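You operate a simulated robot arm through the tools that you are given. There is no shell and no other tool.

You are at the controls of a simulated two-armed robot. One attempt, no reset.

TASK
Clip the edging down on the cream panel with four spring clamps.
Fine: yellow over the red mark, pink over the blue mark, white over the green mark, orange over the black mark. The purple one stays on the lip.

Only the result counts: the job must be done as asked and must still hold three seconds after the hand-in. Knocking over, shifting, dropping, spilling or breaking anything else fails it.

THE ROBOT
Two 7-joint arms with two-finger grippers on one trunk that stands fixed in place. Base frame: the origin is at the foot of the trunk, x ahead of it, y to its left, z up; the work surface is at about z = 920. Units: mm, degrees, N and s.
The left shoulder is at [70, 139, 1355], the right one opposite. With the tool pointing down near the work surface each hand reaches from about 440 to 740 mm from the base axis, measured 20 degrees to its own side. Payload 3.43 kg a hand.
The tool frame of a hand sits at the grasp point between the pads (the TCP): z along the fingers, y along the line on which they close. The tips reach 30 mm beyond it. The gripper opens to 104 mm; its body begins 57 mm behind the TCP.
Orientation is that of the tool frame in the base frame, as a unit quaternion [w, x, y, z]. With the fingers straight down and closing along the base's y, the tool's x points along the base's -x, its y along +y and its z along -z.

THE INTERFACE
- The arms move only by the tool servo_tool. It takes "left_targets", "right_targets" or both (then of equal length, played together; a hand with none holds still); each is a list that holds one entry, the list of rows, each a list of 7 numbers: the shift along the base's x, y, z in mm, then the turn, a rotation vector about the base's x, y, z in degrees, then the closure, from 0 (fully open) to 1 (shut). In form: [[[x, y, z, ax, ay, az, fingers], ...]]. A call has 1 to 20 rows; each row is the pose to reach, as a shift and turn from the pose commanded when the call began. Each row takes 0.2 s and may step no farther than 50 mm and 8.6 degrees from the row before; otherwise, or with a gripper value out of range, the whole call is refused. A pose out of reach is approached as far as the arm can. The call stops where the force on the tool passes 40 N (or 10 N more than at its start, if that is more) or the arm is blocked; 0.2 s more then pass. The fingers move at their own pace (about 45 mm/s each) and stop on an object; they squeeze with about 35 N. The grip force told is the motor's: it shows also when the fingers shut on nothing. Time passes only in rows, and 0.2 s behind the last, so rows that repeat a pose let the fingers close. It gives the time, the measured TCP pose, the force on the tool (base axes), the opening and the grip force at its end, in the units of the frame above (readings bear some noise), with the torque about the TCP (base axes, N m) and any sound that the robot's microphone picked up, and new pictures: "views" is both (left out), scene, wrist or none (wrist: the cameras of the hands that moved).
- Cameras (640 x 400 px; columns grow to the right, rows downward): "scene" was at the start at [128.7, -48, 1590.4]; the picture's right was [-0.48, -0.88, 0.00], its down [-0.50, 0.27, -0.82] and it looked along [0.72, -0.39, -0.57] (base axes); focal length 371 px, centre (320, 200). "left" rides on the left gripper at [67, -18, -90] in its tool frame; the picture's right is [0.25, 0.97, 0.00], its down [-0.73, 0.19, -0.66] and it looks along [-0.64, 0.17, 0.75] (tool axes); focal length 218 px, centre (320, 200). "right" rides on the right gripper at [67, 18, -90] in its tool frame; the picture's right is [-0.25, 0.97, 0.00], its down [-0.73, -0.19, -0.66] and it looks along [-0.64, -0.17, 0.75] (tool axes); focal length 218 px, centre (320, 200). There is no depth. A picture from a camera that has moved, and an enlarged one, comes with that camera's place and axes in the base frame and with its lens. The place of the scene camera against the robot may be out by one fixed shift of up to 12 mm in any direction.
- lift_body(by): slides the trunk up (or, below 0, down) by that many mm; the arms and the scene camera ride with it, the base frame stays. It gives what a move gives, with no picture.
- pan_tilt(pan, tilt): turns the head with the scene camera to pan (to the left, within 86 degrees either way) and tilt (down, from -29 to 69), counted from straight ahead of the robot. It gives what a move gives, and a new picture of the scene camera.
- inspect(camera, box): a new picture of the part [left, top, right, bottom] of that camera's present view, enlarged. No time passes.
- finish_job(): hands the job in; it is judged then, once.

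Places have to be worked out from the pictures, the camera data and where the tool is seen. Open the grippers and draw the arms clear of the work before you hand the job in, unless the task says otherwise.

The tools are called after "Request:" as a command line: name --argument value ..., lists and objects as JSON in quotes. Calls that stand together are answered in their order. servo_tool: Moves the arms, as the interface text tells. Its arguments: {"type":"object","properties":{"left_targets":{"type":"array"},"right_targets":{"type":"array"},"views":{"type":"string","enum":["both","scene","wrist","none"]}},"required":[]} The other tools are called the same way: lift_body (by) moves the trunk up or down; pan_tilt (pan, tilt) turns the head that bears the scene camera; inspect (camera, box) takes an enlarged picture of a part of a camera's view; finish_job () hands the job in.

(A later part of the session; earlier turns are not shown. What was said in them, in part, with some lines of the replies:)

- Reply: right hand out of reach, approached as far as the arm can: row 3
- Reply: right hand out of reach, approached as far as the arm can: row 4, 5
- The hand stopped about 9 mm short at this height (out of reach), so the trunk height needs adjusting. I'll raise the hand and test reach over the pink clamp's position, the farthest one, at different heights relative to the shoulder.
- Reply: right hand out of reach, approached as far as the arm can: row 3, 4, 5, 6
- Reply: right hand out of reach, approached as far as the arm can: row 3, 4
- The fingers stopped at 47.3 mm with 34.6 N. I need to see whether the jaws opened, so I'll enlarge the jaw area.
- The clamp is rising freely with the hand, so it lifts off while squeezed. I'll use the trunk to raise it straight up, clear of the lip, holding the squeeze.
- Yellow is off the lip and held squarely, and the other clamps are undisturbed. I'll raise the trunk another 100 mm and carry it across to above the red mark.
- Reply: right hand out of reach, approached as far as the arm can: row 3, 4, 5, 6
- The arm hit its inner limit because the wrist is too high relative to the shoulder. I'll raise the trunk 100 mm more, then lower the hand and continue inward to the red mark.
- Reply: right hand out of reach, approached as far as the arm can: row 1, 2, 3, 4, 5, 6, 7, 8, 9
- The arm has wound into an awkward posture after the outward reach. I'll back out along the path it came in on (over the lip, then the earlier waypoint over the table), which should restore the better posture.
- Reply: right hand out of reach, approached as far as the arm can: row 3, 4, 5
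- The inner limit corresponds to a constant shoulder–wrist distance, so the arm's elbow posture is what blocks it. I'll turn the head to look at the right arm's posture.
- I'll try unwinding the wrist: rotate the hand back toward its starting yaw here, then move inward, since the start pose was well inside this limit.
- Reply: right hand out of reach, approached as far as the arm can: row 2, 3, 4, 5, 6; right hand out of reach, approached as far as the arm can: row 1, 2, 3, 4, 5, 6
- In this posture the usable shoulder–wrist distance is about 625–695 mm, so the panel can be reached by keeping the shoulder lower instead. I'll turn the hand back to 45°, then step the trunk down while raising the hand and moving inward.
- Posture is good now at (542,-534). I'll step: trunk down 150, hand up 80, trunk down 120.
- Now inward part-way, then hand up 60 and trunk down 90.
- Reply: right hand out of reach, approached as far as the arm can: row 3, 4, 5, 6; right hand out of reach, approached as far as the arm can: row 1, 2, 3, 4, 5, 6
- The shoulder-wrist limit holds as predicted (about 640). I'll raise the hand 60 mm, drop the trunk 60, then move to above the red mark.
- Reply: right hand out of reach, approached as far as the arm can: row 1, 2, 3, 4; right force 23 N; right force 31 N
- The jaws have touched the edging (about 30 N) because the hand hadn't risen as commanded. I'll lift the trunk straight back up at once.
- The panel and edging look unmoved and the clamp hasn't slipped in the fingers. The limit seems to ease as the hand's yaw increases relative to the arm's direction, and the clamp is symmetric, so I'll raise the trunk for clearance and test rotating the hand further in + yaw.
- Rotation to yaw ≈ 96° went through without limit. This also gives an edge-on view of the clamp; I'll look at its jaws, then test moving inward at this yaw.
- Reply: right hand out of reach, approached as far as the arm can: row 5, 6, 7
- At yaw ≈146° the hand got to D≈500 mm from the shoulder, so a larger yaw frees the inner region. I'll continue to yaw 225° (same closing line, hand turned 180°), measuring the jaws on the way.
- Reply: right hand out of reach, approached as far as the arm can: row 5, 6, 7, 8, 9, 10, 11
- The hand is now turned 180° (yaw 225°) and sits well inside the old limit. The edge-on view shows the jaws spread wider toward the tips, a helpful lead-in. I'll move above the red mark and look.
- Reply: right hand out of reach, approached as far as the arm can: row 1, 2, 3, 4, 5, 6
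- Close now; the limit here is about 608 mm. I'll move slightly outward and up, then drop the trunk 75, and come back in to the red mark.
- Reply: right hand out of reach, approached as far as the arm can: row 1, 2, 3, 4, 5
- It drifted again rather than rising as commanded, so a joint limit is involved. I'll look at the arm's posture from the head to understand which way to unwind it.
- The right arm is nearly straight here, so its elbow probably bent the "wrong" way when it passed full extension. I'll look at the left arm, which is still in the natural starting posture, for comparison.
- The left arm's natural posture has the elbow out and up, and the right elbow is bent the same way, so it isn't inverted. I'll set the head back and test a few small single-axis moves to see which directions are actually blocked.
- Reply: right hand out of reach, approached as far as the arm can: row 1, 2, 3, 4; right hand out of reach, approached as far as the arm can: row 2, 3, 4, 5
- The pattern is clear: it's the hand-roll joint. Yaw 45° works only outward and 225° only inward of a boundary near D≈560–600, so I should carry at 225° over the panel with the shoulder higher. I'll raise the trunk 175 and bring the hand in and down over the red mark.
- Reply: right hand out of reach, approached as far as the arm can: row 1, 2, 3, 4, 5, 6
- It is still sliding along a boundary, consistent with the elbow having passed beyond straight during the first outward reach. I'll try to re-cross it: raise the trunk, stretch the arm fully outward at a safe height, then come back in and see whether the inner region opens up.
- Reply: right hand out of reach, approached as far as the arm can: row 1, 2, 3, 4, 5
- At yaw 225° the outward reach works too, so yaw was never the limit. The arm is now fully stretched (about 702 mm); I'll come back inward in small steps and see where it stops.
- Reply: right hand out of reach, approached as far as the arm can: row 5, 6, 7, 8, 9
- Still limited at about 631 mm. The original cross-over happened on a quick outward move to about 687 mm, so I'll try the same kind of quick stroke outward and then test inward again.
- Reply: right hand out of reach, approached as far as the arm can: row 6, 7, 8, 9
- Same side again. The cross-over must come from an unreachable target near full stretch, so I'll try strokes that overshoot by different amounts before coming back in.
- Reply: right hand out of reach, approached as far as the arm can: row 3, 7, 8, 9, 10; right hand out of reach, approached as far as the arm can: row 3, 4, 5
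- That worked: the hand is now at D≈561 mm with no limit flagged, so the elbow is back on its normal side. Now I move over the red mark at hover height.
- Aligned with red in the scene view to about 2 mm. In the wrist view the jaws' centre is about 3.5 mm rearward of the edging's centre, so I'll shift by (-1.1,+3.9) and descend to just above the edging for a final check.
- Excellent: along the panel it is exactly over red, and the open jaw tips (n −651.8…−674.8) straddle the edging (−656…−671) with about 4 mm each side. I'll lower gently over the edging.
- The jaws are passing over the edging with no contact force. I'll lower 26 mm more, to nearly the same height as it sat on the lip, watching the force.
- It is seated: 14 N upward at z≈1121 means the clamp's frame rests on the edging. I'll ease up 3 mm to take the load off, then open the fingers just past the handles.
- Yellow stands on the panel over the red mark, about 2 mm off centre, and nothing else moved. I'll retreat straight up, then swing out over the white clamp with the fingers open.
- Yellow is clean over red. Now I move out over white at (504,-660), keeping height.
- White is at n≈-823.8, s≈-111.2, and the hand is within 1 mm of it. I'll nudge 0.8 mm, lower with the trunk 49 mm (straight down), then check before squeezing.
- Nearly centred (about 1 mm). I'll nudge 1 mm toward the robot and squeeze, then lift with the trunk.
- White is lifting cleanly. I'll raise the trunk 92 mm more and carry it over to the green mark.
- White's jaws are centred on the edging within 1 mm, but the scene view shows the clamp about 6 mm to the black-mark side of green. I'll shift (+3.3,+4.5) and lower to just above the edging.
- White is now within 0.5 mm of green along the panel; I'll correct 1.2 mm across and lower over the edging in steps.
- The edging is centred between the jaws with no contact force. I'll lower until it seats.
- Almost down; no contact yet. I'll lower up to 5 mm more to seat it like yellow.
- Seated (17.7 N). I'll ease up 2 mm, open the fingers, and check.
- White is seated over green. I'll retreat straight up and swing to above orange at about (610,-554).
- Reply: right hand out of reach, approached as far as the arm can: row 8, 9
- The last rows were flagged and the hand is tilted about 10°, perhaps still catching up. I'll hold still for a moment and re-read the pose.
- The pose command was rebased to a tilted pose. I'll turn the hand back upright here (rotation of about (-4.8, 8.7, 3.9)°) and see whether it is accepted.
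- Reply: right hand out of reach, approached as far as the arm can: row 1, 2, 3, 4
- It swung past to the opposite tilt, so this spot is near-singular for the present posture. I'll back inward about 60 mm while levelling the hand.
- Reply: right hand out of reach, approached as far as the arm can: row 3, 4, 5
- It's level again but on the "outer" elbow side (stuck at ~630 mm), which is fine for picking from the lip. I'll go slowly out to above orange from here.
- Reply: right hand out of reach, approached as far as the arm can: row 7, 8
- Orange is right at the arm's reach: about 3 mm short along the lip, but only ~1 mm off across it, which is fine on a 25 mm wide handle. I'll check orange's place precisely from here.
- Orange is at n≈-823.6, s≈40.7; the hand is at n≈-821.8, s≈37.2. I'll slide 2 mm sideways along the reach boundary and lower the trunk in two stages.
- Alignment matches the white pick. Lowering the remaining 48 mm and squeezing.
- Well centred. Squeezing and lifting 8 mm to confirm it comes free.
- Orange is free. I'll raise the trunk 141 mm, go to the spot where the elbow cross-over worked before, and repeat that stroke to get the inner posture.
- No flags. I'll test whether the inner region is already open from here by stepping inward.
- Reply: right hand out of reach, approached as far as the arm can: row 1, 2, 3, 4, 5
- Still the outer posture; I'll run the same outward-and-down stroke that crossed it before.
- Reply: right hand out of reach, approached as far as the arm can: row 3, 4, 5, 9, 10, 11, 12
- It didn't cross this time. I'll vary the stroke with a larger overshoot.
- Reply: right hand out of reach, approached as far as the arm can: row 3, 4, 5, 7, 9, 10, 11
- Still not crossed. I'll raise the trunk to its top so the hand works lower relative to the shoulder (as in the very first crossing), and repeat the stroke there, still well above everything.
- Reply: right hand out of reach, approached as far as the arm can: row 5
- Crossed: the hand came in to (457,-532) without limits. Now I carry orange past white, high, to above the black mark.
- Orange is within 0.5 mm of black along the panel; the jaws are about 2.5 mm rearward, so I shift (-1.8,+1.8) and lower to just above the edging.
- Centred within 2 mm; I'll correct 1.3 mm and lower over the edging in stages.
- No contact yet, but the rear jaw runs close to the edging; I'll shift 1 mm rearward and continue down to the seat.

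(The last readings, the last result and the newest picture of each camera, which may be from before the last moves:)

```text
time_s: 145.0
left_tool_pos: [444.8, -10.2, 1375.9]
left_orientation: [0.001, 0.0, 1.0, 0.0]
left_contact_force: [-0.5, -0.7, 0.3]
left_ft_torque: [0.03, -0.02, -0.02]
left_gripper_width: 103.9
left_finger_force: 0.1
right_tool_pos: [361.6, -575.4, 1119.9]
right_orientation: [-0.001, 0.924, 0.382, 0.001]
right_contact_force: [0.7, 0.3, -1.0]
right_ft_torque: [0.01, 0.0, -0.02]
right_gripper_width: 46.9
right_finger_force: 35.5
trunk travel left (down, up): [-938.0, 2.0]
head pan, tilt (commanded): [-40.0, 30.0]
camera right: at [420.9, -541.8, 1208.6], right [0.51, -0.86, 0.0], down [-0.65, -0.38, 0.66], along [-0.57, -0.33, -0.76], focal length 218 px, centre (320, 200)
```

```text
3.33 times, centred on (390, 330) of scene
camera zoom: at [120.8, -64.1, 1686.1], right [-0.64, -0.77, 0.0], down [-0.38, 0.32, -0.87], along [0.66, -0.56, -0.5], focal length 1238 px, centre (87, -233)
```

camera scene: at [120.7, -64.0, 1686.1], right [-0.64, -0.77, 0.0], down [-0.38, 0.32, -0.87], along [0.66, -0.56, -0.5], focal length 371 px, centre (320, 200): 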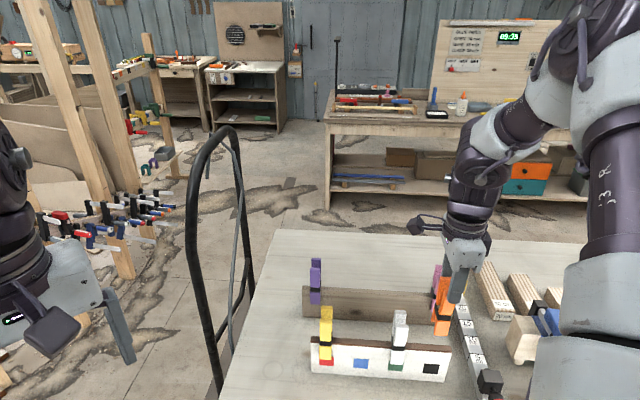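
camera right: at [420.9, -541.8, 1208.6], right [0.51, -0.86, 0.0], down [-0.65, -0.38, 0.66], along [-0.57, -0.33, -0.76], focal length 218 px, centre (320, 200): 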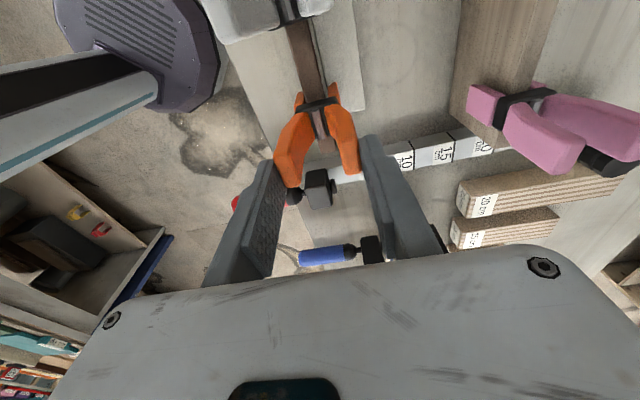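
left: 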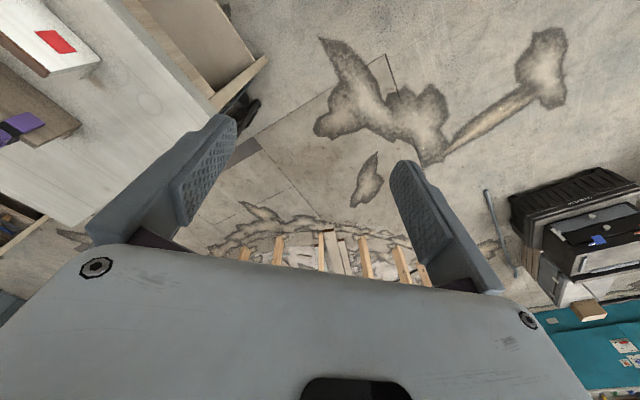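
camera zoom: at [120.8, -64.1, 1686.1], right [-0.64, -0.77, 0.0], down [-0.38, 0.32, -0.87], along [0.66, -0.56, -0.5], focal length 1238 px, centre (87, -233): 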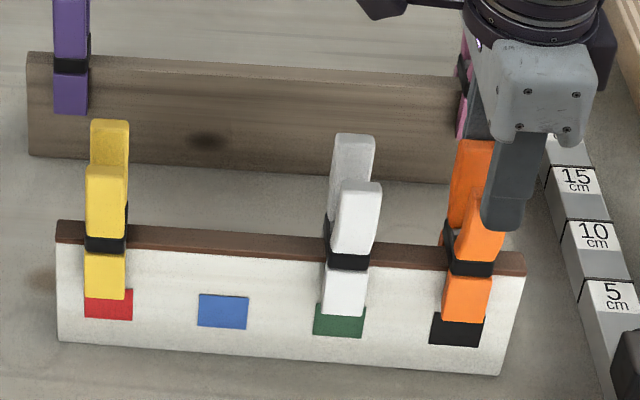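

Almost seated; a few millimetres more.

Request:
servo_tool --right_targets '[[[0, 0, -2, 0, 0, 0, 1], [0, 0, -3.5, 0, 0, 0, 1], [0, 0, -3.5, 0, 0, 0, 1]]]' --views "none"

```text
time_s: 145.8
left_tool_pos: [443.1, -9.5, 1375.2]
left_orientation: [0.001, 0.001, 1.0, -0.001]
left_contact_force: [0.4, 0.9, -0.6]
left_ft_torque: [0.02, -0.02, 0.02]
left_gripper_width: 103.6
left_finger_force: 0.1
right_tool_pos: [361.0, -575.0, 1118.1]
right_orientation: [0.0, 0.924, 0.382, 0.002]
right_contact_force: [0.6, -2.2, 14.1]
right_ft_torque: [-0.07, 0.0, 0.0]
right_gripper_width: 47.3
right_finger_force: 34.7
trunk travel left (down, up): [-938.0, 2.0]
head pan, tilt (commanded): [-40.0, 30.0]
```

Seated (14 N). Ease up 2 mm, open, and check.

Request:
servo_tool --right_targets '[[[0, 0, 2, 0, 0, 0, 1], [0, 0, 2, 0, 0, 0, 1], [0, 0, 2, 0, 0, 0, 0.5], [0, 0, 2, 0, 0, 0, 0.4], [0, 0, 2, 0, 0, 0, 0.4]]]' --views "wrist"

Request:
inspect --camera "right" --box '[250, 30, 400, 190]'

Request:
inspect --camera "scene" --box '[300, 270, 480, 390]'

```text
time_s: 147.0
left_tool_pos: [445.5, -10.7, 1375.7]
left_orientation: [0.0, -0.001, 1.0, 0.0]
left_contact_force: [-0.1, 0.4, 0.0]
left_ft_torque: [-0.02, -0.03, 0.02]
left_gripper_width: 104.0
left_finger_force: 0.1
right_tool_pos: [362.3, -575.8, 1118.3]
right_orientation: [-0.001, 0.924, 0.383, 0.001]
right_contact_force: [0.7, 0.0, -0.1]
right_ft_torque: [0.02, 0.03, -0.01]
right_gripper_width: 62.5
right_finger_force: 0.0
trunk travel left (down, up): [-938.0, 2.0]
head pan, tilt (commanded): [-40.0, 30.0]
camera right: at [421.5, -542.1, 1207.5], right [0.51, -0.86, 0.0], down [-0.65, -0.38, 0.66], along [-0.57, -0.33, -0.76], focal length 218 px, centre (320, 200)
```

right: 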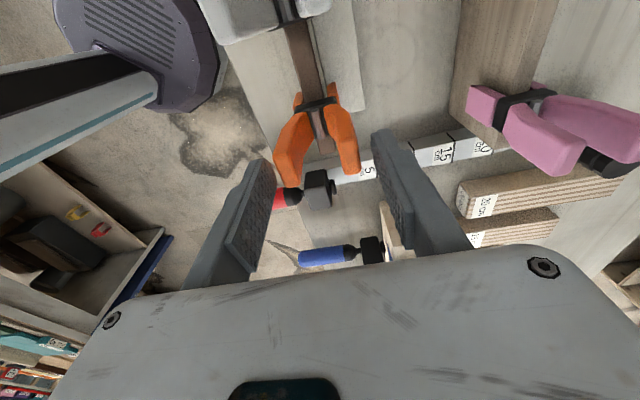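

```text
2.50 times, centred on (325, 110) of right
camera zoom: at [421.5, -542.1, 1207.5], right [0.51, -0.86, 0.0], down [-0.65, -0.38, 0.66], along [-0.57, -0.33, -0.76], focal length 546 px, centre (308, 425)
```

zoom: 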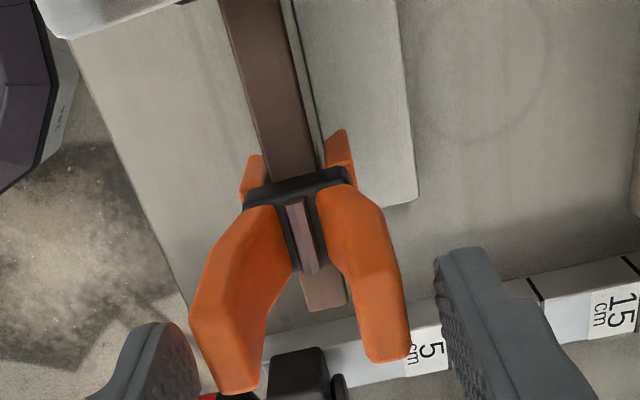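

```text
3.33 times, centred on (390, 330) of scene
camera zoom: at [120.7, -63.7, 1686.1], right [-0.64, -0.77, 0.0], down [-0.38, 0.32, -0.87], along [0.66, -0.56, -0.5], focal length 1238 px, centre (87, -233)
```

zoom: 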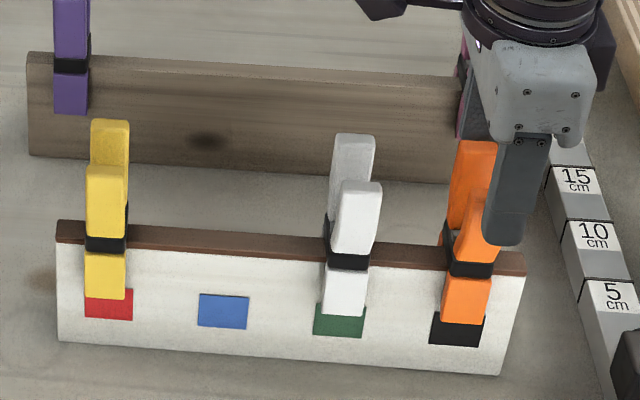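

Orange is seated over black. Now I retreat up and go slowly out to above pink at about (451,-713), keeping the inner elbow posture.

Request:
servo_tool --right_targets '[[[0, 0, 5, 0, 0, 0, 0.35], [0, 0, 25, 0, 0, 0, 0.3], [0, 0, 60, 0, 0, 0, 0.2], [0, 0, 105, 0, 0, 0, 0], [0, 0, 150, 0, 0, 0, 0], [0, 0, 195, 0, 0, 0, 0], [0, 0, 237, 0, 0, 0, 0], [9, -14, 237, 0, 0, 0, 0], [18, -28, 237, 0, 0, 0, 0], [27, -42, 237, 0, 0, 0, 0], [36, -56, 237, 0, 0, 0, 0], [45, -69, 237, 0, 0, 0, 0], [54, -83, 237, 0, 0, 0, 0], [62, -96, 237, 0, 0, 0, 0], [71, -110, 237, 0, 0, 0, 0], [80, -123, 237, 0, 0, 0, 0], [89, -137, 237, 0, 0, 0, 0], [89, -137, 237, 0, 0, 0, 0]]]' --views "scene"

```text
time_s: 150.8
left_tool_pos: [443.9, -9.8, 1376.0]
left_orientation: [0.0, -0.001, 1.0, 0.0]
left_contact_force: [-1.1, 0.0, -0.4]
left_ft_torque: [-0.04, -0.03, -0.02]
left_gripper_width: 104.1
left_finger_force: 0.1
right_tool_pos: [449.5, -712.3, 1355.8]
right_orientation: [-0.002, 0.924, 0.382, 0.001]
right_contact_force: [0.5, 0.2, -0.2]
right_ft_torque: [-0.01, -0.01, 0.06]
right_gripper_width: 104.0
right_finger_force: 0.0
trunk travel left (down, up): [-938.0, 2.0]
head pan, tilt (commanded): [-40.0, 30.0]
camera scene: at [120.4, -63.9, 1686.1], right [-0.64, -0.77, 0.0], down [-0.38, 0.32, -0.87], along [0.66, -0.56, -0.5], focal length 371 px, centre (320, 200)
```

scene: 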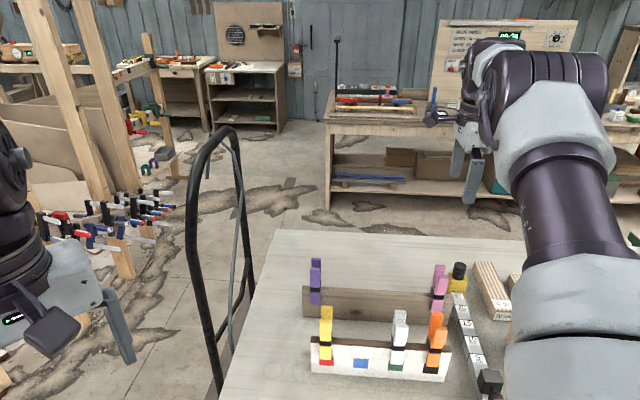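

Smooth. Lowering the trunk 193 mm to hover over pink.

Request:
lift_body --by -193

Request:
servo_tool --right_targets '[[[0, 0, 0, 0, 0, 0, 0]]]' --views "both"

Request:
inspect --camera "right" --box '[220, 60, 460, 210]'

```text
time_s: 152.9
left_tool_pos: [445.1, -12.5, 1183.0]
left_orientation: [0.0, -0.001, 1.0, 0.0]
left_contact_force: [0.1, -0.9, 0.0]
left_ft_torque: [0.0, 0.0, -0.03]
left_gripper_width: 104.1
left_finger_force: 0.0
right_tool_pos: [449.0, -712.5, 1162.9]
right_orientation: [-0.001, 0.924, 0.383, 0.002]
right_contact_force: [-0.6, -0.1, -0.1]
right_ft_torque: [0.01, 0.02, 0.01]
right_gripper_width: 103.8
right_finger_force: 0.1
trunk travel left (down, up): [-745.0, 195.0]
head pan, tilt (commanded): [-40.0, 30.0]
```

```text
time_s: 153.3
left_tool_pos: [445.2, -10.7, 1182.3]
left_orientation: [0.0, -0.001, 1.0, 0.0]
left_contact_force: [0.6, 0.8, 0.4]
left_ft_torque: [-0.05, 0.01, -0.04]
left_gripper_width: 103.8
left_finger_force: 0.0
right_tool_pos: [450.8, -713.0, 1163.0]
right_orientation: [-0.002, 0.924, 0.382, 0.001]
right_contact_force: [-0.4, -1.3, -0.3]
right_ft_torque: [0.06, -0.02, 0.0]
right_gripper_width: 103.9
right_finger_force: 0.0
trunk travel left (down, up): [-745.0, 195.0]
head pan, tilt (commanded): [-40.0, 30.0]
camera scene: at [120.9, -64.0, 1493.1], right [-0.64, -0.77, 0.0], down [-0.38, 0.32, -0.87], along [0.66, -0.56, -0.5], focal length 371 px, centre (320, 200)
camera right: at [509.7, -678.7, 1252.0], right [0.51, -0.86, 0.0], down [-0.65, -0.38, 0.66], along [-0.57, -0.33, -0.76], focal length 218 px, centre (320, 200)
```

scene: 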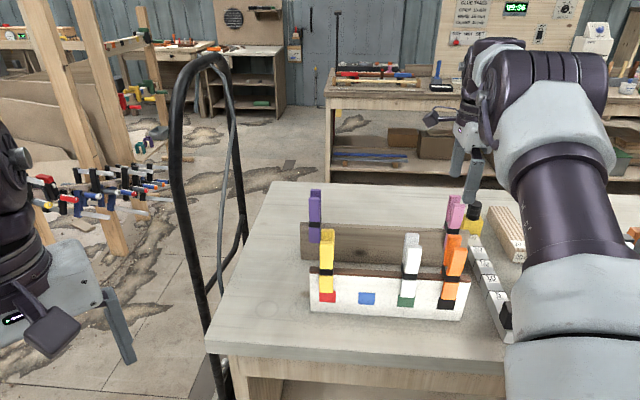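
right: 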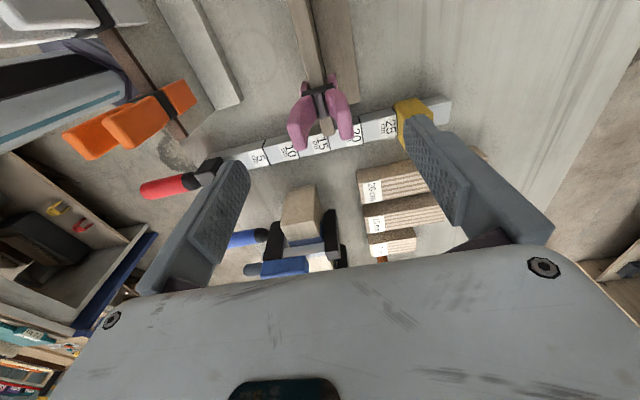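

```text
2.67 times, centred on (340, 135) of right
camera zoom: at [509.7, -678.7, 1252.0], right [0.51, -0.86, 0.0], down [-0.65, -0.38, 0.66], along [-0.57, -0.33, -0.76], focal length 582 px, centre (267, 373)
```

zoom: 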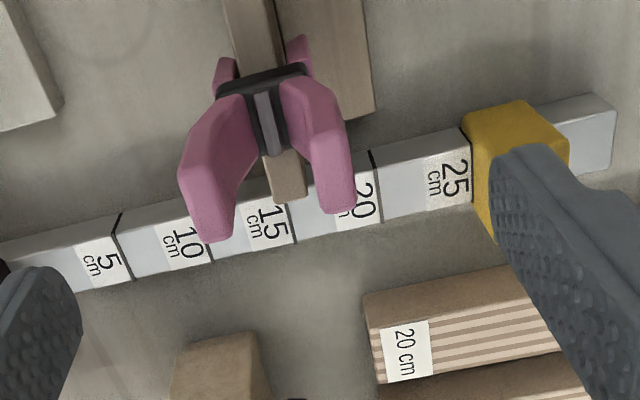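

Pink is at n≈-823.2, s≈-187; the hand is centred within about 1 mm, and the fingertips will stay above the bar-clamp knob (1058). I'll nudge and lower 50 mm.

Request:
servo_tool --right_targets '[[[-0.8, -0.8, 0, 0, 0, 0, 0], [-0.8, -0.8, 0, 0, 0, 0, 0]]]' --views "none"

Request:
lift_body --by -50

Request:
servo_tool --right_targets '[[[0, 0, 0, 0, 0, 0, 0.3], [0, 0, 0, 0, 0, 0, 0.45], [0, 0, 0, 0, 0, 0, 0.45]]]' --views "wrist"

Request:
inspect --camera "right" --box '[220, 60, 460, 210]'

```text
time_s: 153.9
left_tool_pos: [445.0, -11.6, 1182.6]
left_orientation: [0.0, 0.0, 1.0, 0.0]
left_contact_force: [0.2, 0.0, 0.4]
left_ft_torque: [-0.02, 0.0, 0.0]
left_gripper_width: 104.0
left_finger_force: 0.1
right_tool_pos: [448.4, -712.9, 1162.1]
right_orientation: [-0.002, 0.924, 0.382, 0.001]
right_contact_force: [-0.4, 0.6, -0.1]
right_ft_torque: [0.04, 0.01, 0.03]
right_gripper_width: 103.8
right_finger_force: 0.1
trunk travel left (down, up): [-745.0, 195.0]
head pan, tilt (commanded): [-40.0, 30.0]
```

```text
time_s: 154.9
left_tool_pos: [444.0, -10.8, 1131.9]
left_orientation: [0.0, 0.0, 1.0, 0.001]
left_contact_force: [-0.3, 0.1, 0.5]
left_ft_torque: [-0.01, -0.03, -0.01]
left_gripper_width: 103.8
left_finger_force: 0.0
right_tool_pos: [447.6, -713.9, 1113.0]
right_orientation: [-0.002, 0.924, 0.382, 0.001]
right_contact_force: [-0.2, -0.7, -0.2]
right_ft_torque: [0.01, 0.01, 0.01]
right_gripper_width: 104.1
right_finger_force: 0.1
trunk travel left (down, up): [-695.0, 245.0]
head pan, tilt (commanded): [-40.0, 30.0]
```

```text
time_s: 155.7
left_tool_pos: [445.4, -11.7, 1133.0]
left_orientation: [0.0, -0.001, 1.0, -0.001]
left_contact_force: [-0.5, 0.6, 0.1]
left_ft_torque: [0.02, -0.01, 0.03]
left_gripper_width: 103.9
left_finger_force: 0.0
right_tool_pos: [449.0, -713.0, 1111.9]
right_orientation: [-0.002, 0.923, 0.384, 0.001]
right_contact_force: [0.2, -0.3, -0.7]
right_ft_torque: [0.01, -0.03, 0.02]
right_gripper_width: 57.3
right_finger_force: 0.1
trunk travel left (down, up): [-695.0, 245.0]
head pan, tilt (commanded): [-40.0, 30.0]
camera right: at [508.4, -679.4, 1201.9], right [0.51, -0.86, 0.0], down [-0.65, -0.38, 0.66], along [-0.57, -0.33, -0.76], focal length 218 px, centre (320, 200)
```

right: 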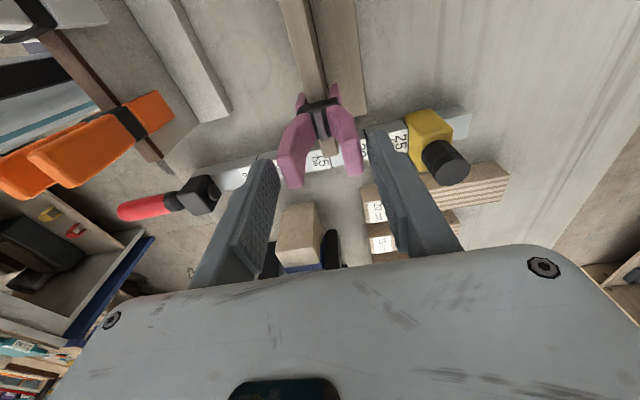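

```text
2.67 times, centred on (340, 135) of right
camera zoom: at [508.4, -679.4, 1201.9], right [0.51, -0.86, 0.0], down [-0.65, -0.38, 0.66], along [-0.57, -0.33, -0.76], focal length 582 px, centre (267, 373)
```

zoom: 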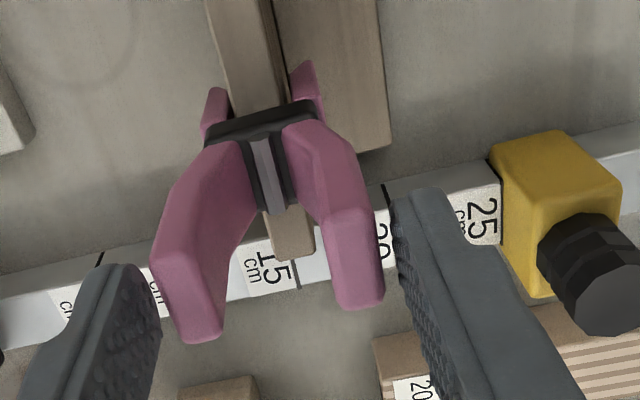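

Well centred. Squeezing and lifting 8 mm to confirm.

Request:
servo_tool --right_targets '[[[0, 0, 0, 0, 0, 0, 0.6], [0, 0, 0, 0, 0, 0, 0.8], [0, 0, 0, 0, 0, 0, 1], [0, 0, 0, 0, 0, 0, 1], [0, 0, 0, 0, 0, 0, 1]]]' --views "none"

Request:
lift_body --by 8

Request:
inspect --camera "right" --box '[260, 60, 400, 190]'

```text
time_s: 156.9
left_tool_pos: [444.6, -10.6, 1133.7]
left_orientation: [0.001, -0.001, 1.0, 0.001]
left_contact_force: [0.6, 0.3, 0.0]
left_ft_torque: [-0.01, 0.0, 0.0]
left_gripper_width: 104.1
left_finger_force: 0.1
right_tool_pos: [448.5, -713.6, 1112.6]
right_orientation: [-0.002, 0.924, 0.383, 0.001]
right_contact_force: [-0.3, -0.6, 0.1]
right_ft_torque: [0.02, 0.04, 0.02]
right_gripper_width: 46.8
right_finger_force: 35.3
trunk travel left (down, up): [-695.0, 245.0]
head pan, tilt (commanded): [-40.0, 30.0]
```

```text
time_s: 157.4
left_tool_pos: [444.1, -11.4, 1140.0]
left_orientation: [-0.001, -0.001, 1.0, 0.0]
left_contact_force: [0.3, 0.5, -0.1]
left_ft_torque: [0.01, -0.01, 0.02]
left_gripper_width: 103.8
left_finger_force: 0.1
right_tool_pos: [448.9, -713.5, 1121.1]
right_orientation: [-0.001, 0.924, 0.383, 0.001]
right_contact_force: [0.5, 0.1, -1.2]
right_ft_torque: [0.03, 0.01, -0.02]
right_gripper_width: 47.1
right_finger_force: 34.9
trunk travel left (down, up): [-703.0, 237.0]
head pan, tilt (commanded): [-40.0, 30.0]
```

```text
3.08 times, centred on (330, 125) of right
camera zoom: at [508.2, -679.4, 1209.9], right [0.51, -0.86, 0.0], down [-0.65, -0.38, 0.66], along [-0.57, -0.33, -0.76], focal length 672 px, centre (289, 431)
```

zoom: 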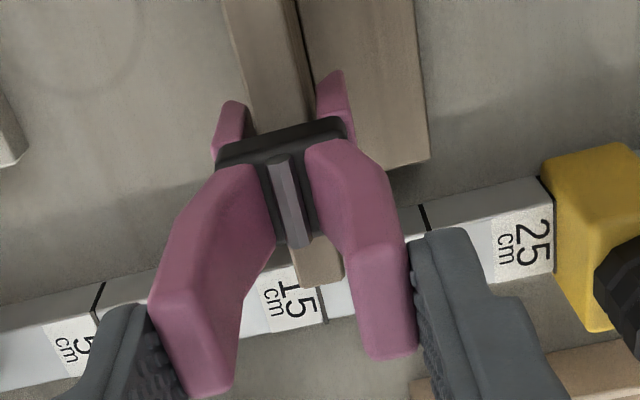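

Pink is free. I'll raise the trunk 140 mm and carry it, above all the handles, to over the blue mark.

Request:
lift_body --by 140

Request:
servo_tool --right_targets '[[[1, 20, 0, 0, 0, 0, 1], [3, 45, 0, 0, 0, 0, 1], [5, 75, 0, 0, 0, 0, 1], [8, 110, 0, 0, 0, 0, 1], [10, 145, 0, 0, 0, 0, 1], [13, 180, 0, 0, 0, 0, 1], [15, 215, 0, 0, 0, 0, 1], [17.5, 243.9, 0, 0, 0, 0, 1], [17.5, 243.9, -30, 0, 0, 0, 1], [17.5, 243.9, -50, 0, 0, 0, 1], [17.5, 243.9, -50, 0, 0, 0, 1]]]' --views "both"

Request:
inspect --camera "right" --box '[250, 20, 390, 140]'

Request:
inspect --camera "scene" --box '[290, 220, 490, 370]'

```text
time_s: 159.1
left_tool_pos: [445.7, -10.4, 1282.5]
left_orientation: [0.001, -0.001, 1.0, 0.0]
left_contact_force: [-0.2, 0.4, -0.4]
left_ft_torque: [0.0, -0.05, 0.01]
left_gripper_width: 104.1
left_finger_force: 0.0
right_tool_pos: [448.6, -713.2, 1260.7]
right_orientation: [-0.001, 0.924, 0.382, 0.001]
right_contact_force: [0.0, 0.5, 0.0]
right_ft_torque: [-0.02, 0.02, -0.02]
right_gripper_width: 46.9
right_finger_force: 34.9
trunk travel left (down, up): [-843.0, 97.0]
head pan, tilt (commanded): [-40.0, 30.0]
```

```text
time_s: 161.5
left_tool_pos: [444.9, -9.9, 1280.3]
left_orientation: [-0.001, -0.001, 1.0, 0.0]
left_contact_force: [0.1, -0.3, 0.3]
left_ft_torque: [0.0, 0.05, -0.01]
left_gripper_width: 104.0
left_finger_force: 0.0
right_tool_pos: [464.0, -466.5, 1212.2]
right_orientation: [-0.002, 0.924, 0.383, 0.0]
right_contact_force: [-0.1, 0.2, -1.1]
right_ft_torque: [0.0, -0.01, 0.01]
right_gripper_width: 47.0
right_finger_force: 34.8
trunk travel left (down, up): [-843.0, 97.0]
head pan, tilt (commanded): [-40.0, 30.0]
camera scene: at [120.2, -62.8, 1591.2], right [-0.64, -0.77, 0.0], down [-0.38, 0.32, -0.87], along [0.66, -0.56, -0.5], focal length 371 px, centre (320, 200)
camera right: at [523.2, -433.7, 1301.6], right [0.51, -0.86, 0.0], down [-0.65, -0.38, 0.66], along [-0.57, -0.33, -0.76], focal length 218 px, centre (320, 200)
```

scene: 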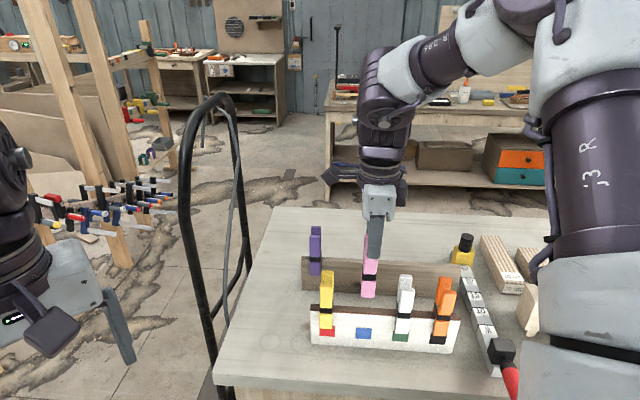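
right: 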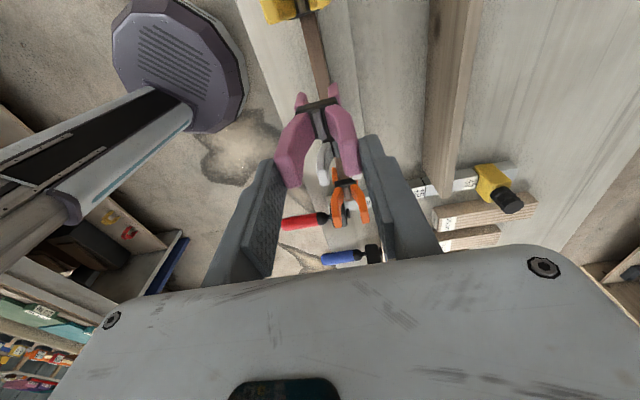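

```text
3.33 times, centred on (320, 80) of right
camera zoom: at [523.2, -433.7, 1301.6], right [0.51, -0.86, 0.0], down [-0.65, -0.38, 0.66], along [-0.57, -0.33, -0.76], focal length 728 px, centre (320, 600)
```

zoom: 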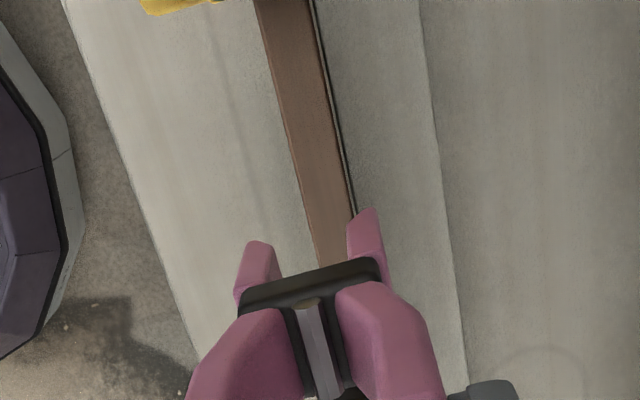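

```text
2.67 times, centred on (390, 295) of scene
camera zoom: at [120.2, -62.8, 1591.2], right [-0.64, -0.77, 0.0], down [-0.38, 0.32, -0.87], along [0.66, -0.56, -0.5], focal length 990 px, centre (133, -53)
```

zoom: 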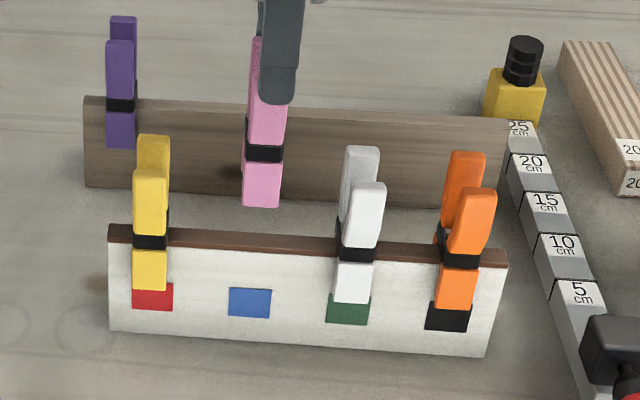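

Pink is about 1 mm off blue along the panel and 4.5 mm forward of the edging's centre. I'll shift (+4.1,-2.3) and lower to just above the edging.

Request:
servo_tool --right_targets '[[[4.1, -2.3, 0, 0, 0, 0, 1], [4.1, -2.3, -20, 0, 0, 0, 1], [4.1, -2.3, -38, 0, 0, 0, 1], [4.1, -2.3, -38, 0, 0, 0, 1]]]' --views "wrist"

Request:
inspect --camera "right" --box '[260, 30, 380, 130]'

Request:
inspect --camera "scene" --box '[310, 250, 450, 360]'

```text
time_s: 162.5
left_tool_pos: [445.2, -11.7, 1281.2]
left_orientation: [0.0, -0.001, 1.0, 0.0]
left_contact_force: [-0.1, -0.8, -0.5]
left_ft_torque: [-0.02, 0.01, 0.0]
left_gripper_width: 103.9
left_finger_force: 0.0
right_tool_pos: [468.0, -472.7, 1173.1]
right_orientation: [-0.002, 0.924, 0.383, 0.002]
right_contact_force: [-0.5, 0.2, -1.4]
right_ft_torque: [-0.02, 0.01, 0.02]
right_gripper_width: 47.0
right_finger_force: 35.4
trunk travel left (down, up): [-843.0, 97.0]
head pan, tilt (commanded): [-40.0, 30.0]
camera right: at [528.3, -439.1, 1262.4], right [0.51, -0.86, 0.0], down [-0.65, -0.38, 0.66], along [-0.57, -0.33, -0.76], focal length 218 px, centre (320, 200)
```

right: 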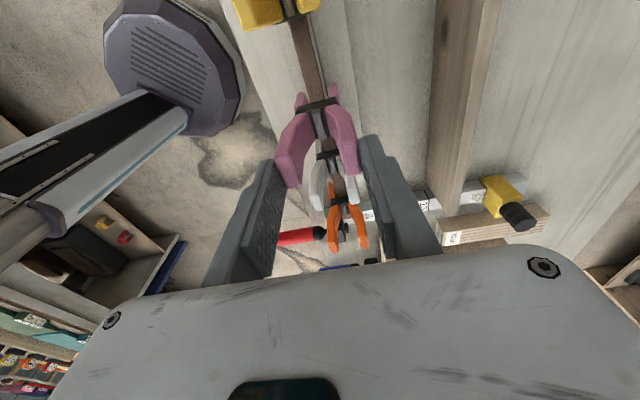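

```text
4.00 times, centred on (320, 80) of right
camera zoom: at [528.3, -439.1, 1262.4], right [0.51, -0.86, 0.0], down [-0.65, -0.38, 0.66], along [-0.57, -0.33, -0.76], focal length 873 px, centre (320, 680)
```

zoom: 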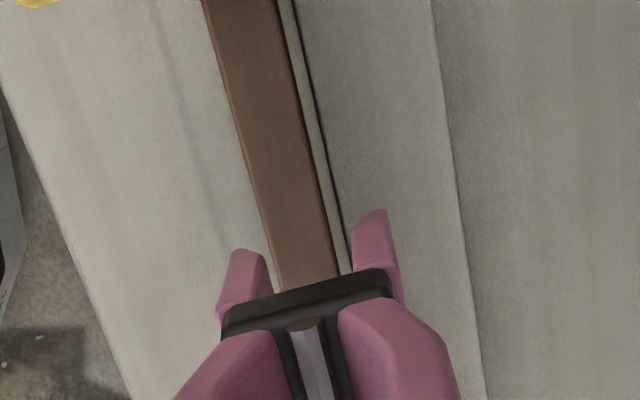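

```text
3.64 times, centred on (380, 305) of scene
camera zoom: at [120.8, -64.0, 1591.1], right [-0.64, -0.77, 0.0], down [-0.38, 0.32, -0.87], along [0.66, -0.56, -0.5], focal length 1350 px, centre (102, -182)
```

zoom: 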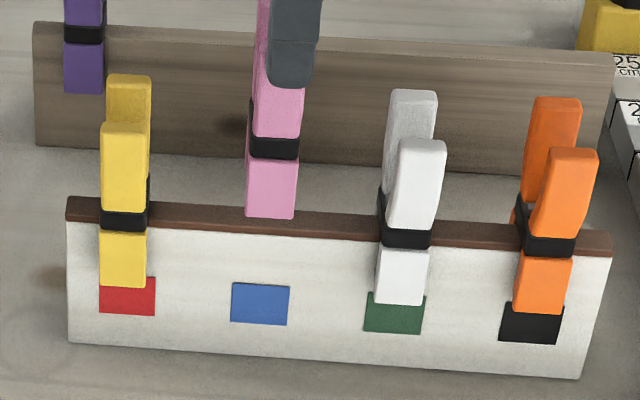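

The last move landed about 3 mm too far rearward (the hand hadn't fully settled before). I'll shift (-0.9,+2.7), let it settle, and re-check before lowering.

Request:
servo_tool --right_targets '[[[-0.9, 2.7, 0, 0, 0, 0, 1], [-0.9, 2.7, 0, 0, 0, 0, 1], [-0.9, 2.7, 0, 0, 0, 0, 1]]]' --views "none"

Request:
inspect --camera "right" --box '[260, 30, 380, 130]'

Request:
inspect --camera "scene" --box '[310, 250, 450, 360]'

```text
time_s: 163.3
left_tool_pos: [444.0, -11.4, 1280.2]
left_orientation: [-0.001, -0.002, 1.0, 0.0]
left_contact_force: [0.5, 0.5, -0.1]
left_ft_torque: [-0.01, -0.01, 0.0]
left_gripper_width: 104.1
left_finger_force: 0.0
right_tool_pos: [467.6, -470.9, 1173.4]
right_orientation: [-0.001, 0.924, 0.383, 0.0]
right_contact_force: [0.3, 0.7, -1.2]
right_ft_torque: [0.01, -0.01, -0.01]
right_gripper_width: 47.1
right_finger_force: 34.8
trunk travel left (down, up): [-843.0, 97.0]
head pan, tilt (commanded): [-40.0, 30.0]
```

```text
4.00 times, centred on (320, 80) of right
camera zoom: at [528.3, -436.0, 1262.7], right [0.51, -0.86, 0.0], down [-0.65, -0.38, 0.66], along [-0.57, -0.33, -0.76], focal length 873 px, centre (320, 680)
```

zoom: 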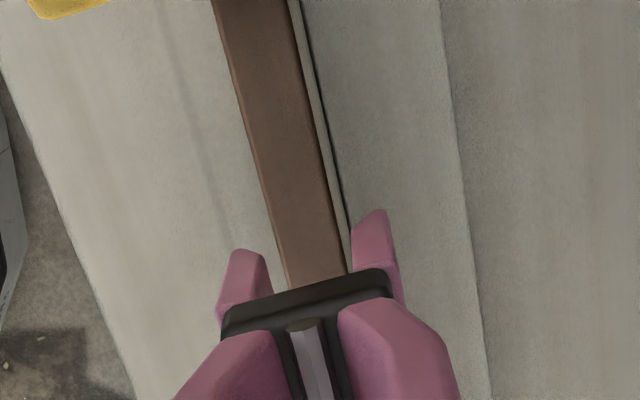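

```text
3.64 times, centred on (380, 305) of scene
camera zoom: at [120.8, -63.9, 1591.1], right [-0.64, -0.77, 0.0], down [-0.38, 0.32, -0.87], along [0.66, -0.56, -0.5], focal length 1350 px, centre (102, -182)
```

zoom: 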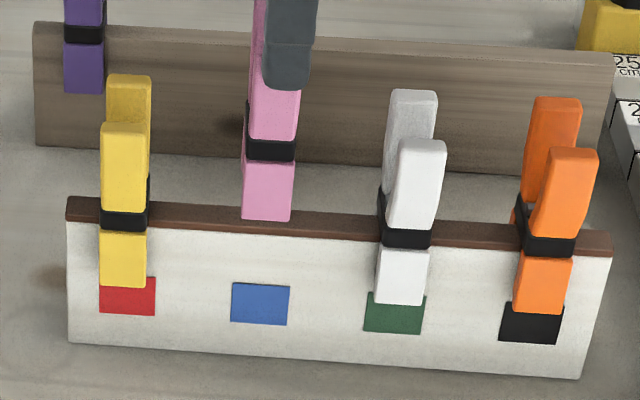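

Now centred within 1 mm both ways. Lowering over the edging.

Request:
servo_tool --right_targets '[[[0, 0, -10, 0, 0, 0, 1], [0, 0, -20, 0, 0, 0, 1], [0, 0, -30, 0, 0, 0, 1], [0, 0, -30, 0, 0, 0, 1]]]' --views "wrist"

Request:
inspect --camera "right" --box '[260, 30, 380, 130]'

```text
time_s: 164.3
left_tool_pos: [445.5, -11.5, 1279.8]
left_orientation: [0.0, -0.002, 1.0, 0.0]
left_contact_force: [0.4, 0.2, 0.6]
left_ft_torque: [0.01, 0.02, -0.01]
left_gripper_width: 104.1
left_finger_force: 0.0
right_tool_pos: [468.8, -470.5, 1143.4]
right_orientation: [-0.002, 0.924, 0.383, 0.002]
right_contact_force: [-0.3, 0.4, -1.1]
right_ft_torque: [0.02, -0.03, 0.0]
right_gripper_width: 47.1
right_finger_force: 35.0
trunk travel left (down, up): [-843.0, 97.0]
head pan, tilt (commanded): [-40.0, 30.0]
camera right: at [528.5, -436.3, 1232.9], right [0.51, -0.86, 0.0], down [-0.65, -0.38, 0.66], along [-0.57, -0.33, -0.76], focal length 218 px, centre (320, 200)
```

right: 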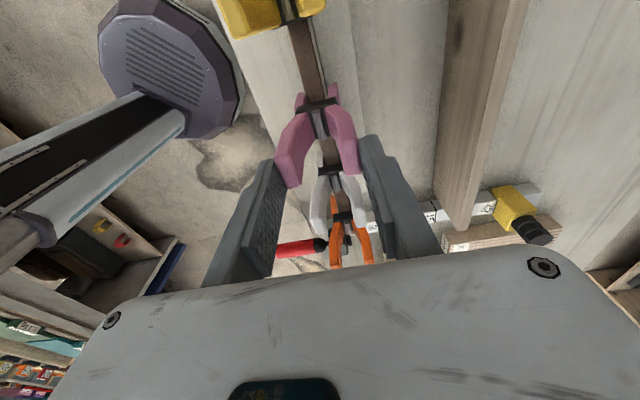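

```text
4.00 times, centred on (320, 80) of right
camera zoom: at [528.5, -436.3, 1232.9], right [0.51, -0.86, 0.0], down [-0.65, -0.38, 0.66], along [-0.57, -0.33, -0.76], focal length 873 px, centre (320, 680)
```

zoom: 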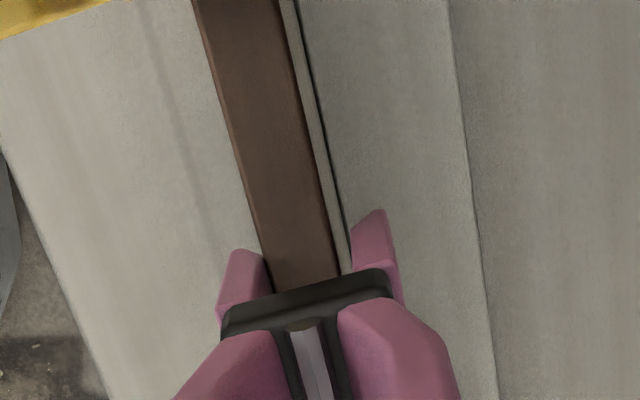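

The front jaw is running close to the edging; I'll shift 1.3 mm forward and continue down.

Request:
servo_tool --right_targets '[[[-0.9, 0.9, 0, 0, 0, 0, 1], [-0.9, 0.9, -7, 0, 0, 0, 1], [-0.9, 0.9, -14, 0, 0, 0, 1], [-0.9, 0.9, -20, 0, 0, 0, 1], [-0.9, 0.9, -23, 0, 0, 0, 1], [-0.9, 0.9, -23, 0, 0, 0, 1]]]' --views "wrist"

Request:
inspect --camera "scene" --box '[300, 250, 480, 370]'

Request:
inspect --camera "right" --box '[260, 30, 380, 130]'

```text
time_s: 165.7
left_tool_pos: [445.0, -11.8, 1281.0]
left_orientation: [0.0, 0.0, 1.0, 0.0]
left_contact_force: [0.3, 0.1, -0.1]
left_ft_torque: [0.02, 0.0, 0.0]
left_gripper_width: 103.9
left_finger_force: 0.0
right_tool_pos: [468.4, -468.6, 1119.6]
right_orientation: [-0.001, 0.924, 0.383, 0.001]
right_contact_force: [-0.4, 0.3, -0.8]
right_ft_torque: [0.02, -0.03, -0.05]
right_gripper_width: 47.0
right_finger_force: 35.5
trunk travel left (down, up): [-843.0, 97.0]
head pan, tilt (commanded): [-40.0, 30.0]
camera right: at [528.6, -434.3, 1208.6], right [0.51, -0.86, 0.0], down [-0.65, -0.38, 0.65], along [-0.57, -0.33, -0.76], focal length 218 px, centre (320, 200)
```

right: 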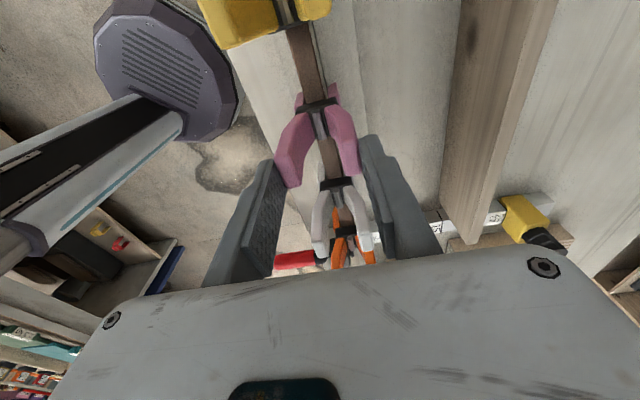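

```text
3.33 times, centred on (390, 310) of scene
camera zoom: at [120.8, -64.0, 1591.1], right [-0.64, -0.77, 0.0], down [-0.38, 0.32, -0.87], along [0.66, -0.56, -0.5], focal length 1238 px, centre (87, -167)
```

zoom: 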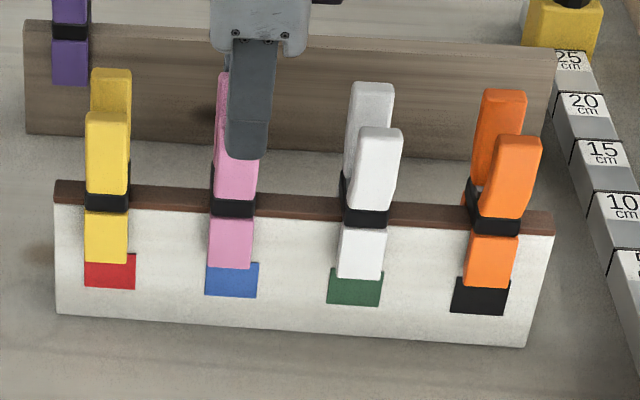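

```text
4.00 times, centred on (320, 80) of right
camera zoom: at [528.6, -434.3, 1208.6], right [0.51, -0.86, 0.0], down [-0.65, -0.38, 0.65], along [-0.57, -0.33, -0.76], focal length 873 px, centre (320, 680)
```

zoom: 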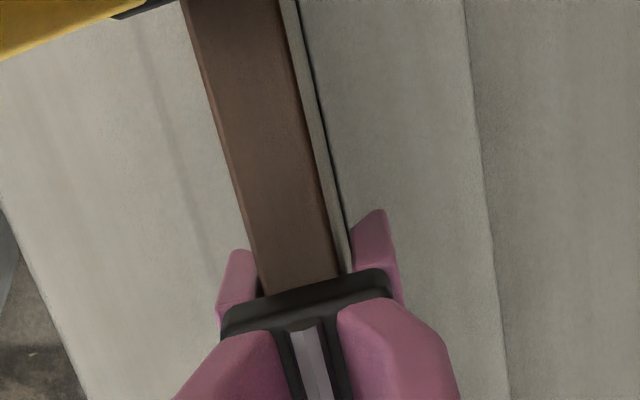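

Good position; seating the last few millimetres.

Request:
servo_tool --right_targets '[[[0, 0, -2, 0, 0, 0, 1], [0, 0, -3.5, 0, 0, 0, 1], [0, 0, -3.5, 0, 0, 0, 1]]]' --views "none"

```text
time_s: 166.5
left_tool_pos: [442.9, -10.2, 1281.7]
left_orientation: [0.0, -0.001, 1.0, -0.002]
left_contact_force: [-0.4, -0.7, 0.7]
left_ft_torque: [-0.01, 0.0, 0.04]
left_gripper_width: 104.0
left_finger_force: 0.1
right_tool_pos: [467.5, -467.2, 1119.7]
right_orientation: [0.001, 0.924, 0.383, 0.002]
right_contact_force: [3.5, -4.7, 18.6]
right_ft_torque: [-0.3, -0.16, 0.05]
right_gripper_width: 47.1
right_finger_force: 34.9
trunk travel left (down, up): [-843.0, 97.0]
head pan, tilt (commanded): [-40.0, 30.0]
```

Seated (18.6 N). Ease up 2 mm, open, and check.

Request:
servo_tool --right_targets '[[[0, 0, 2.5, 0, 0, 0, 1], [0, 0, 2.5, 0, 0, 0, 1], [0, 0, 2.5, 0, 0, 0, 0.5], [0, 0, 2.5, 0, 0, 0, 0.4], [0, 0, 2.5, 0, 0, 0, 0.4]]]' --views "wrist"

Request:
inspect --camera "right" --box '[250, 30, 400, 190]'

Request:
inspect --camera "scene" --box '[300, 250, 480, 370]'

```text
time_s: 167.7
left_tool_pos: [445.1, -11.3, 1281.0]
left_orientation: [0.0, -0.001, 1.0, 0.0]
left_contact_force: [-0.1, 0.4, 0.1]
left_ft_torque: [0.0, 0.01, -0.03]
left_gripper_width: 104.0
left_finger_force: 0.0
right_tool_pos: [467.8, -466.9, 1117.6]
right_orientation: [-0.002, 0.924, 0.382, 0.001]
right_contact_force: [-0.1, -0.5, 0.1]
right_ft_torque: [0.02, 0.02, 0.04]
right_gripper_width: 62.4
right_finger_force: 0.1
trunk travel left (down, up): [-843.0, 97.0]
head pan, tilt (commanded): [-40.0, 30.0]
camera right: at [527.5, -434.1, 1207.7], right [0.51, -0.86, 0.0], down [-0.65, -0.38, 0.66], along [-0.57, -0.33, -0.76], focal length 218 px, centre (320, 200)
```

right: 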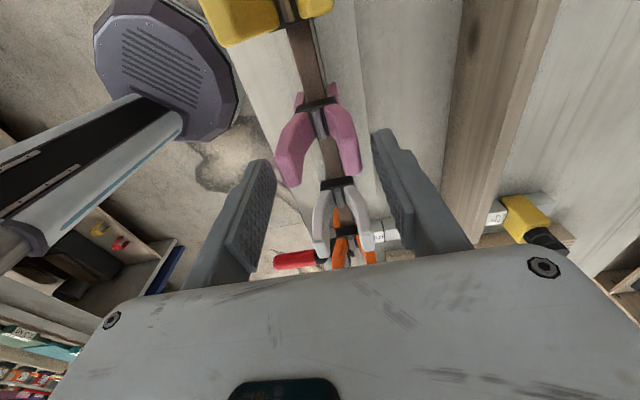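

```text
2.50 times, centred on (325, 110) of right
camera zoom: at [527.5, -434.1, 1207.7], right [0.51, -0.86, 0.0], down [-0.65, -0.38, 0.66], along [-0.57, -0.33, -0.76], focal length 546 px, centre (308, 425)
```

zoom: 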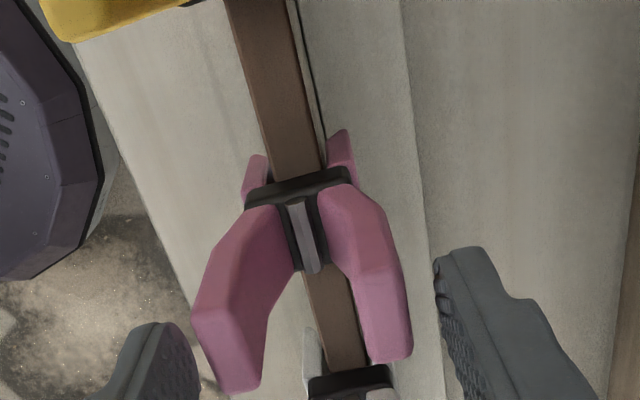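

```text
3.33 times, centred on (390, 310) of scene
camera zoom: at [120.7, -63.8, 1591.1], right [-0.64, -0.77, 0.0], down [-0.38, 0.32, -0.87], along [0.66, -0.56, -0.5], focal length 1238 px, centre (87, -167)
```

zoom: 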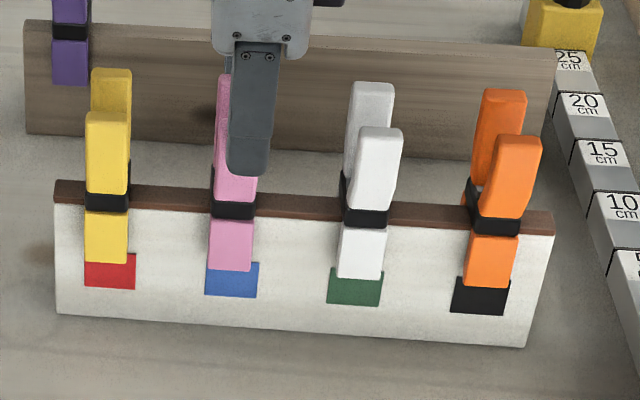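

All four clamps are on their marks. I'll retreat straight up, then draw the right hand back toward the robot, clear of the work.

Request:
servo_tool --right_targets '[[[0, 0, 5, 0, 0, 0, 0.35], [0, 0, 20, 0, 0, 0, 0.3], [0, 0, 50, 0, 0, 0, 0.25], [0, 0, 90, 0, 0, 0, 0.1], [0, 0, 135, 0, 0, 0, 0], [0, 0, 180, 0, 0, 0, 0], [0, 0, 220, 0, 0, 0, 0], [-25, 15, 225, 0, 0, 0, 0], [-50, 30, 225, 0, 0, 0, 0], [-75, 45, 225, 0, 0, 0, 0], [-95, 60, 225, 0, 0, 0, 0], [-95, 60, 225, 0, 0, 0, 0]]]' --views "both"

Request:
inspect --camera "scene" --box '[290, 220, 490, 370]'

```text
time_s: 170.3
left_tool_pos: [444.6, -9.8, 1281.4]
left_orientation: [0.0, -0.001, 1.0, 0.0]
left_contact_force: [0.4, -0.1, 0.5]
left_ft_torque: [0.01, 0.01, -0.02]
left_gripper_width: 104.1
left_finger_force: 0.0
right_tool_pos: [376.3, -405.3, 1343.7]
right_orientation: [-0.001, 0.924, 0.383, 0.001]
right_contact_force: [0.3, -0.1, -0.4]
right_ft_torque: [-0.02, -0.01, -0.02]
right_gripper_width: 104.0
right_finger_force: 0.1
trunk travel left (down, up): [-843.0, 97.0]
head pan, tilt (commanded): [-40.0, 30.0]
camera scene: at [120.6, -63.9, 1591.1], right [-0.64, -0.77, 0.0], down [-0.38, 0.32, -0.87], along [0.66, -0.56, -0.5], focal length 371 px, centre (320, 200)
camera right: at [435.0, -372.7, 1433.5], right [0.51, -0.86, 0.0], down [-0.65, -0.38, 0.66], along [-0.57, -0.33, -0.76], focal length 218 px, centre (320, 200)
```

scene: 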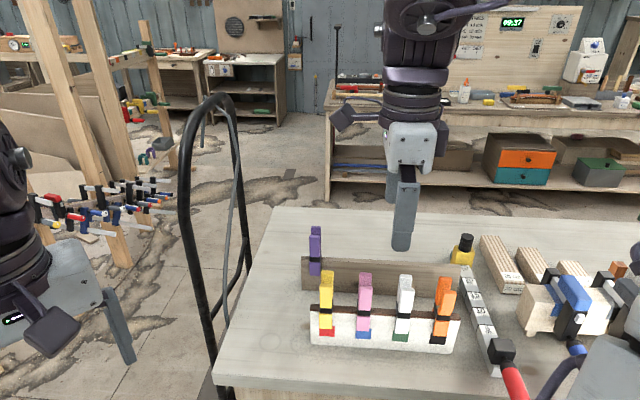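
right: 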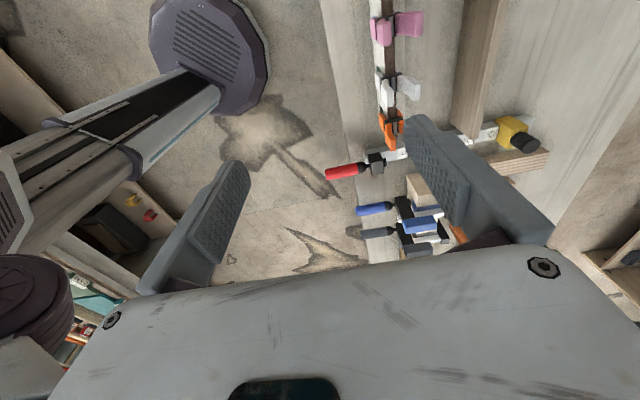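

```text
2.67 times, centred on (390, 295) of scene
camera zoom: at [120.6, -63.9, 1591.1], right [-0.64, -0.77, 0.0], down [-0.38, 0.32, -0.87], along [0.66, -0.56, -0.5], focal length 990 px, centre (133, -53)
```

zoom: 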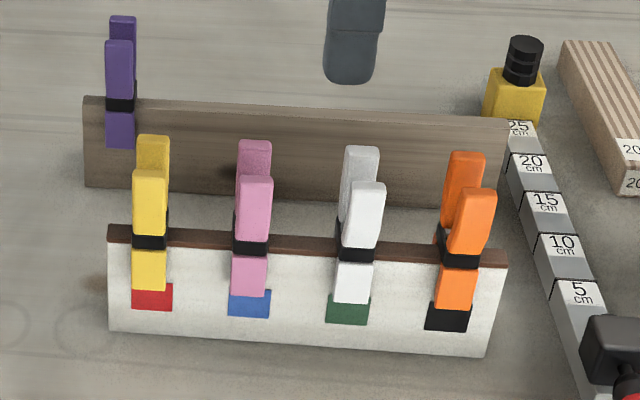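

Yellow is over red, pink over blue, white over green and orange over black. Purple is still on the lip, nothing else has moved, and both hands are open and clear. I'm handing the job in.

Request:
finish_job

```text
The job is handed in.
```

The edging is clipped down on the cream panel with four clamps, and the job is handed in. The last pictures before hand-in showed:

- **Placement:** yellow is over the red mark, pink over blue, white over green and orange over black. Each sits within about 2 mm of its mark's centre.
- **Purple:** it is still on the lip, where it started.
- **Surroundings:** the panel, lip, bar clamp and blocks show no sign of having moved.
- **Hands:** both grippers are open and drawn clear of the work.

**Contact along the way:** while I was carrying the yellow clamp, its jaws pressed down on the edging with about 30 N. I lifted off at once, and neither the panel nor the edging looked displaced afterwards.

I did not pull on the clamps to test their grip. They stayed upright and in place after I released them. The result of the three-second hold was not reported back.
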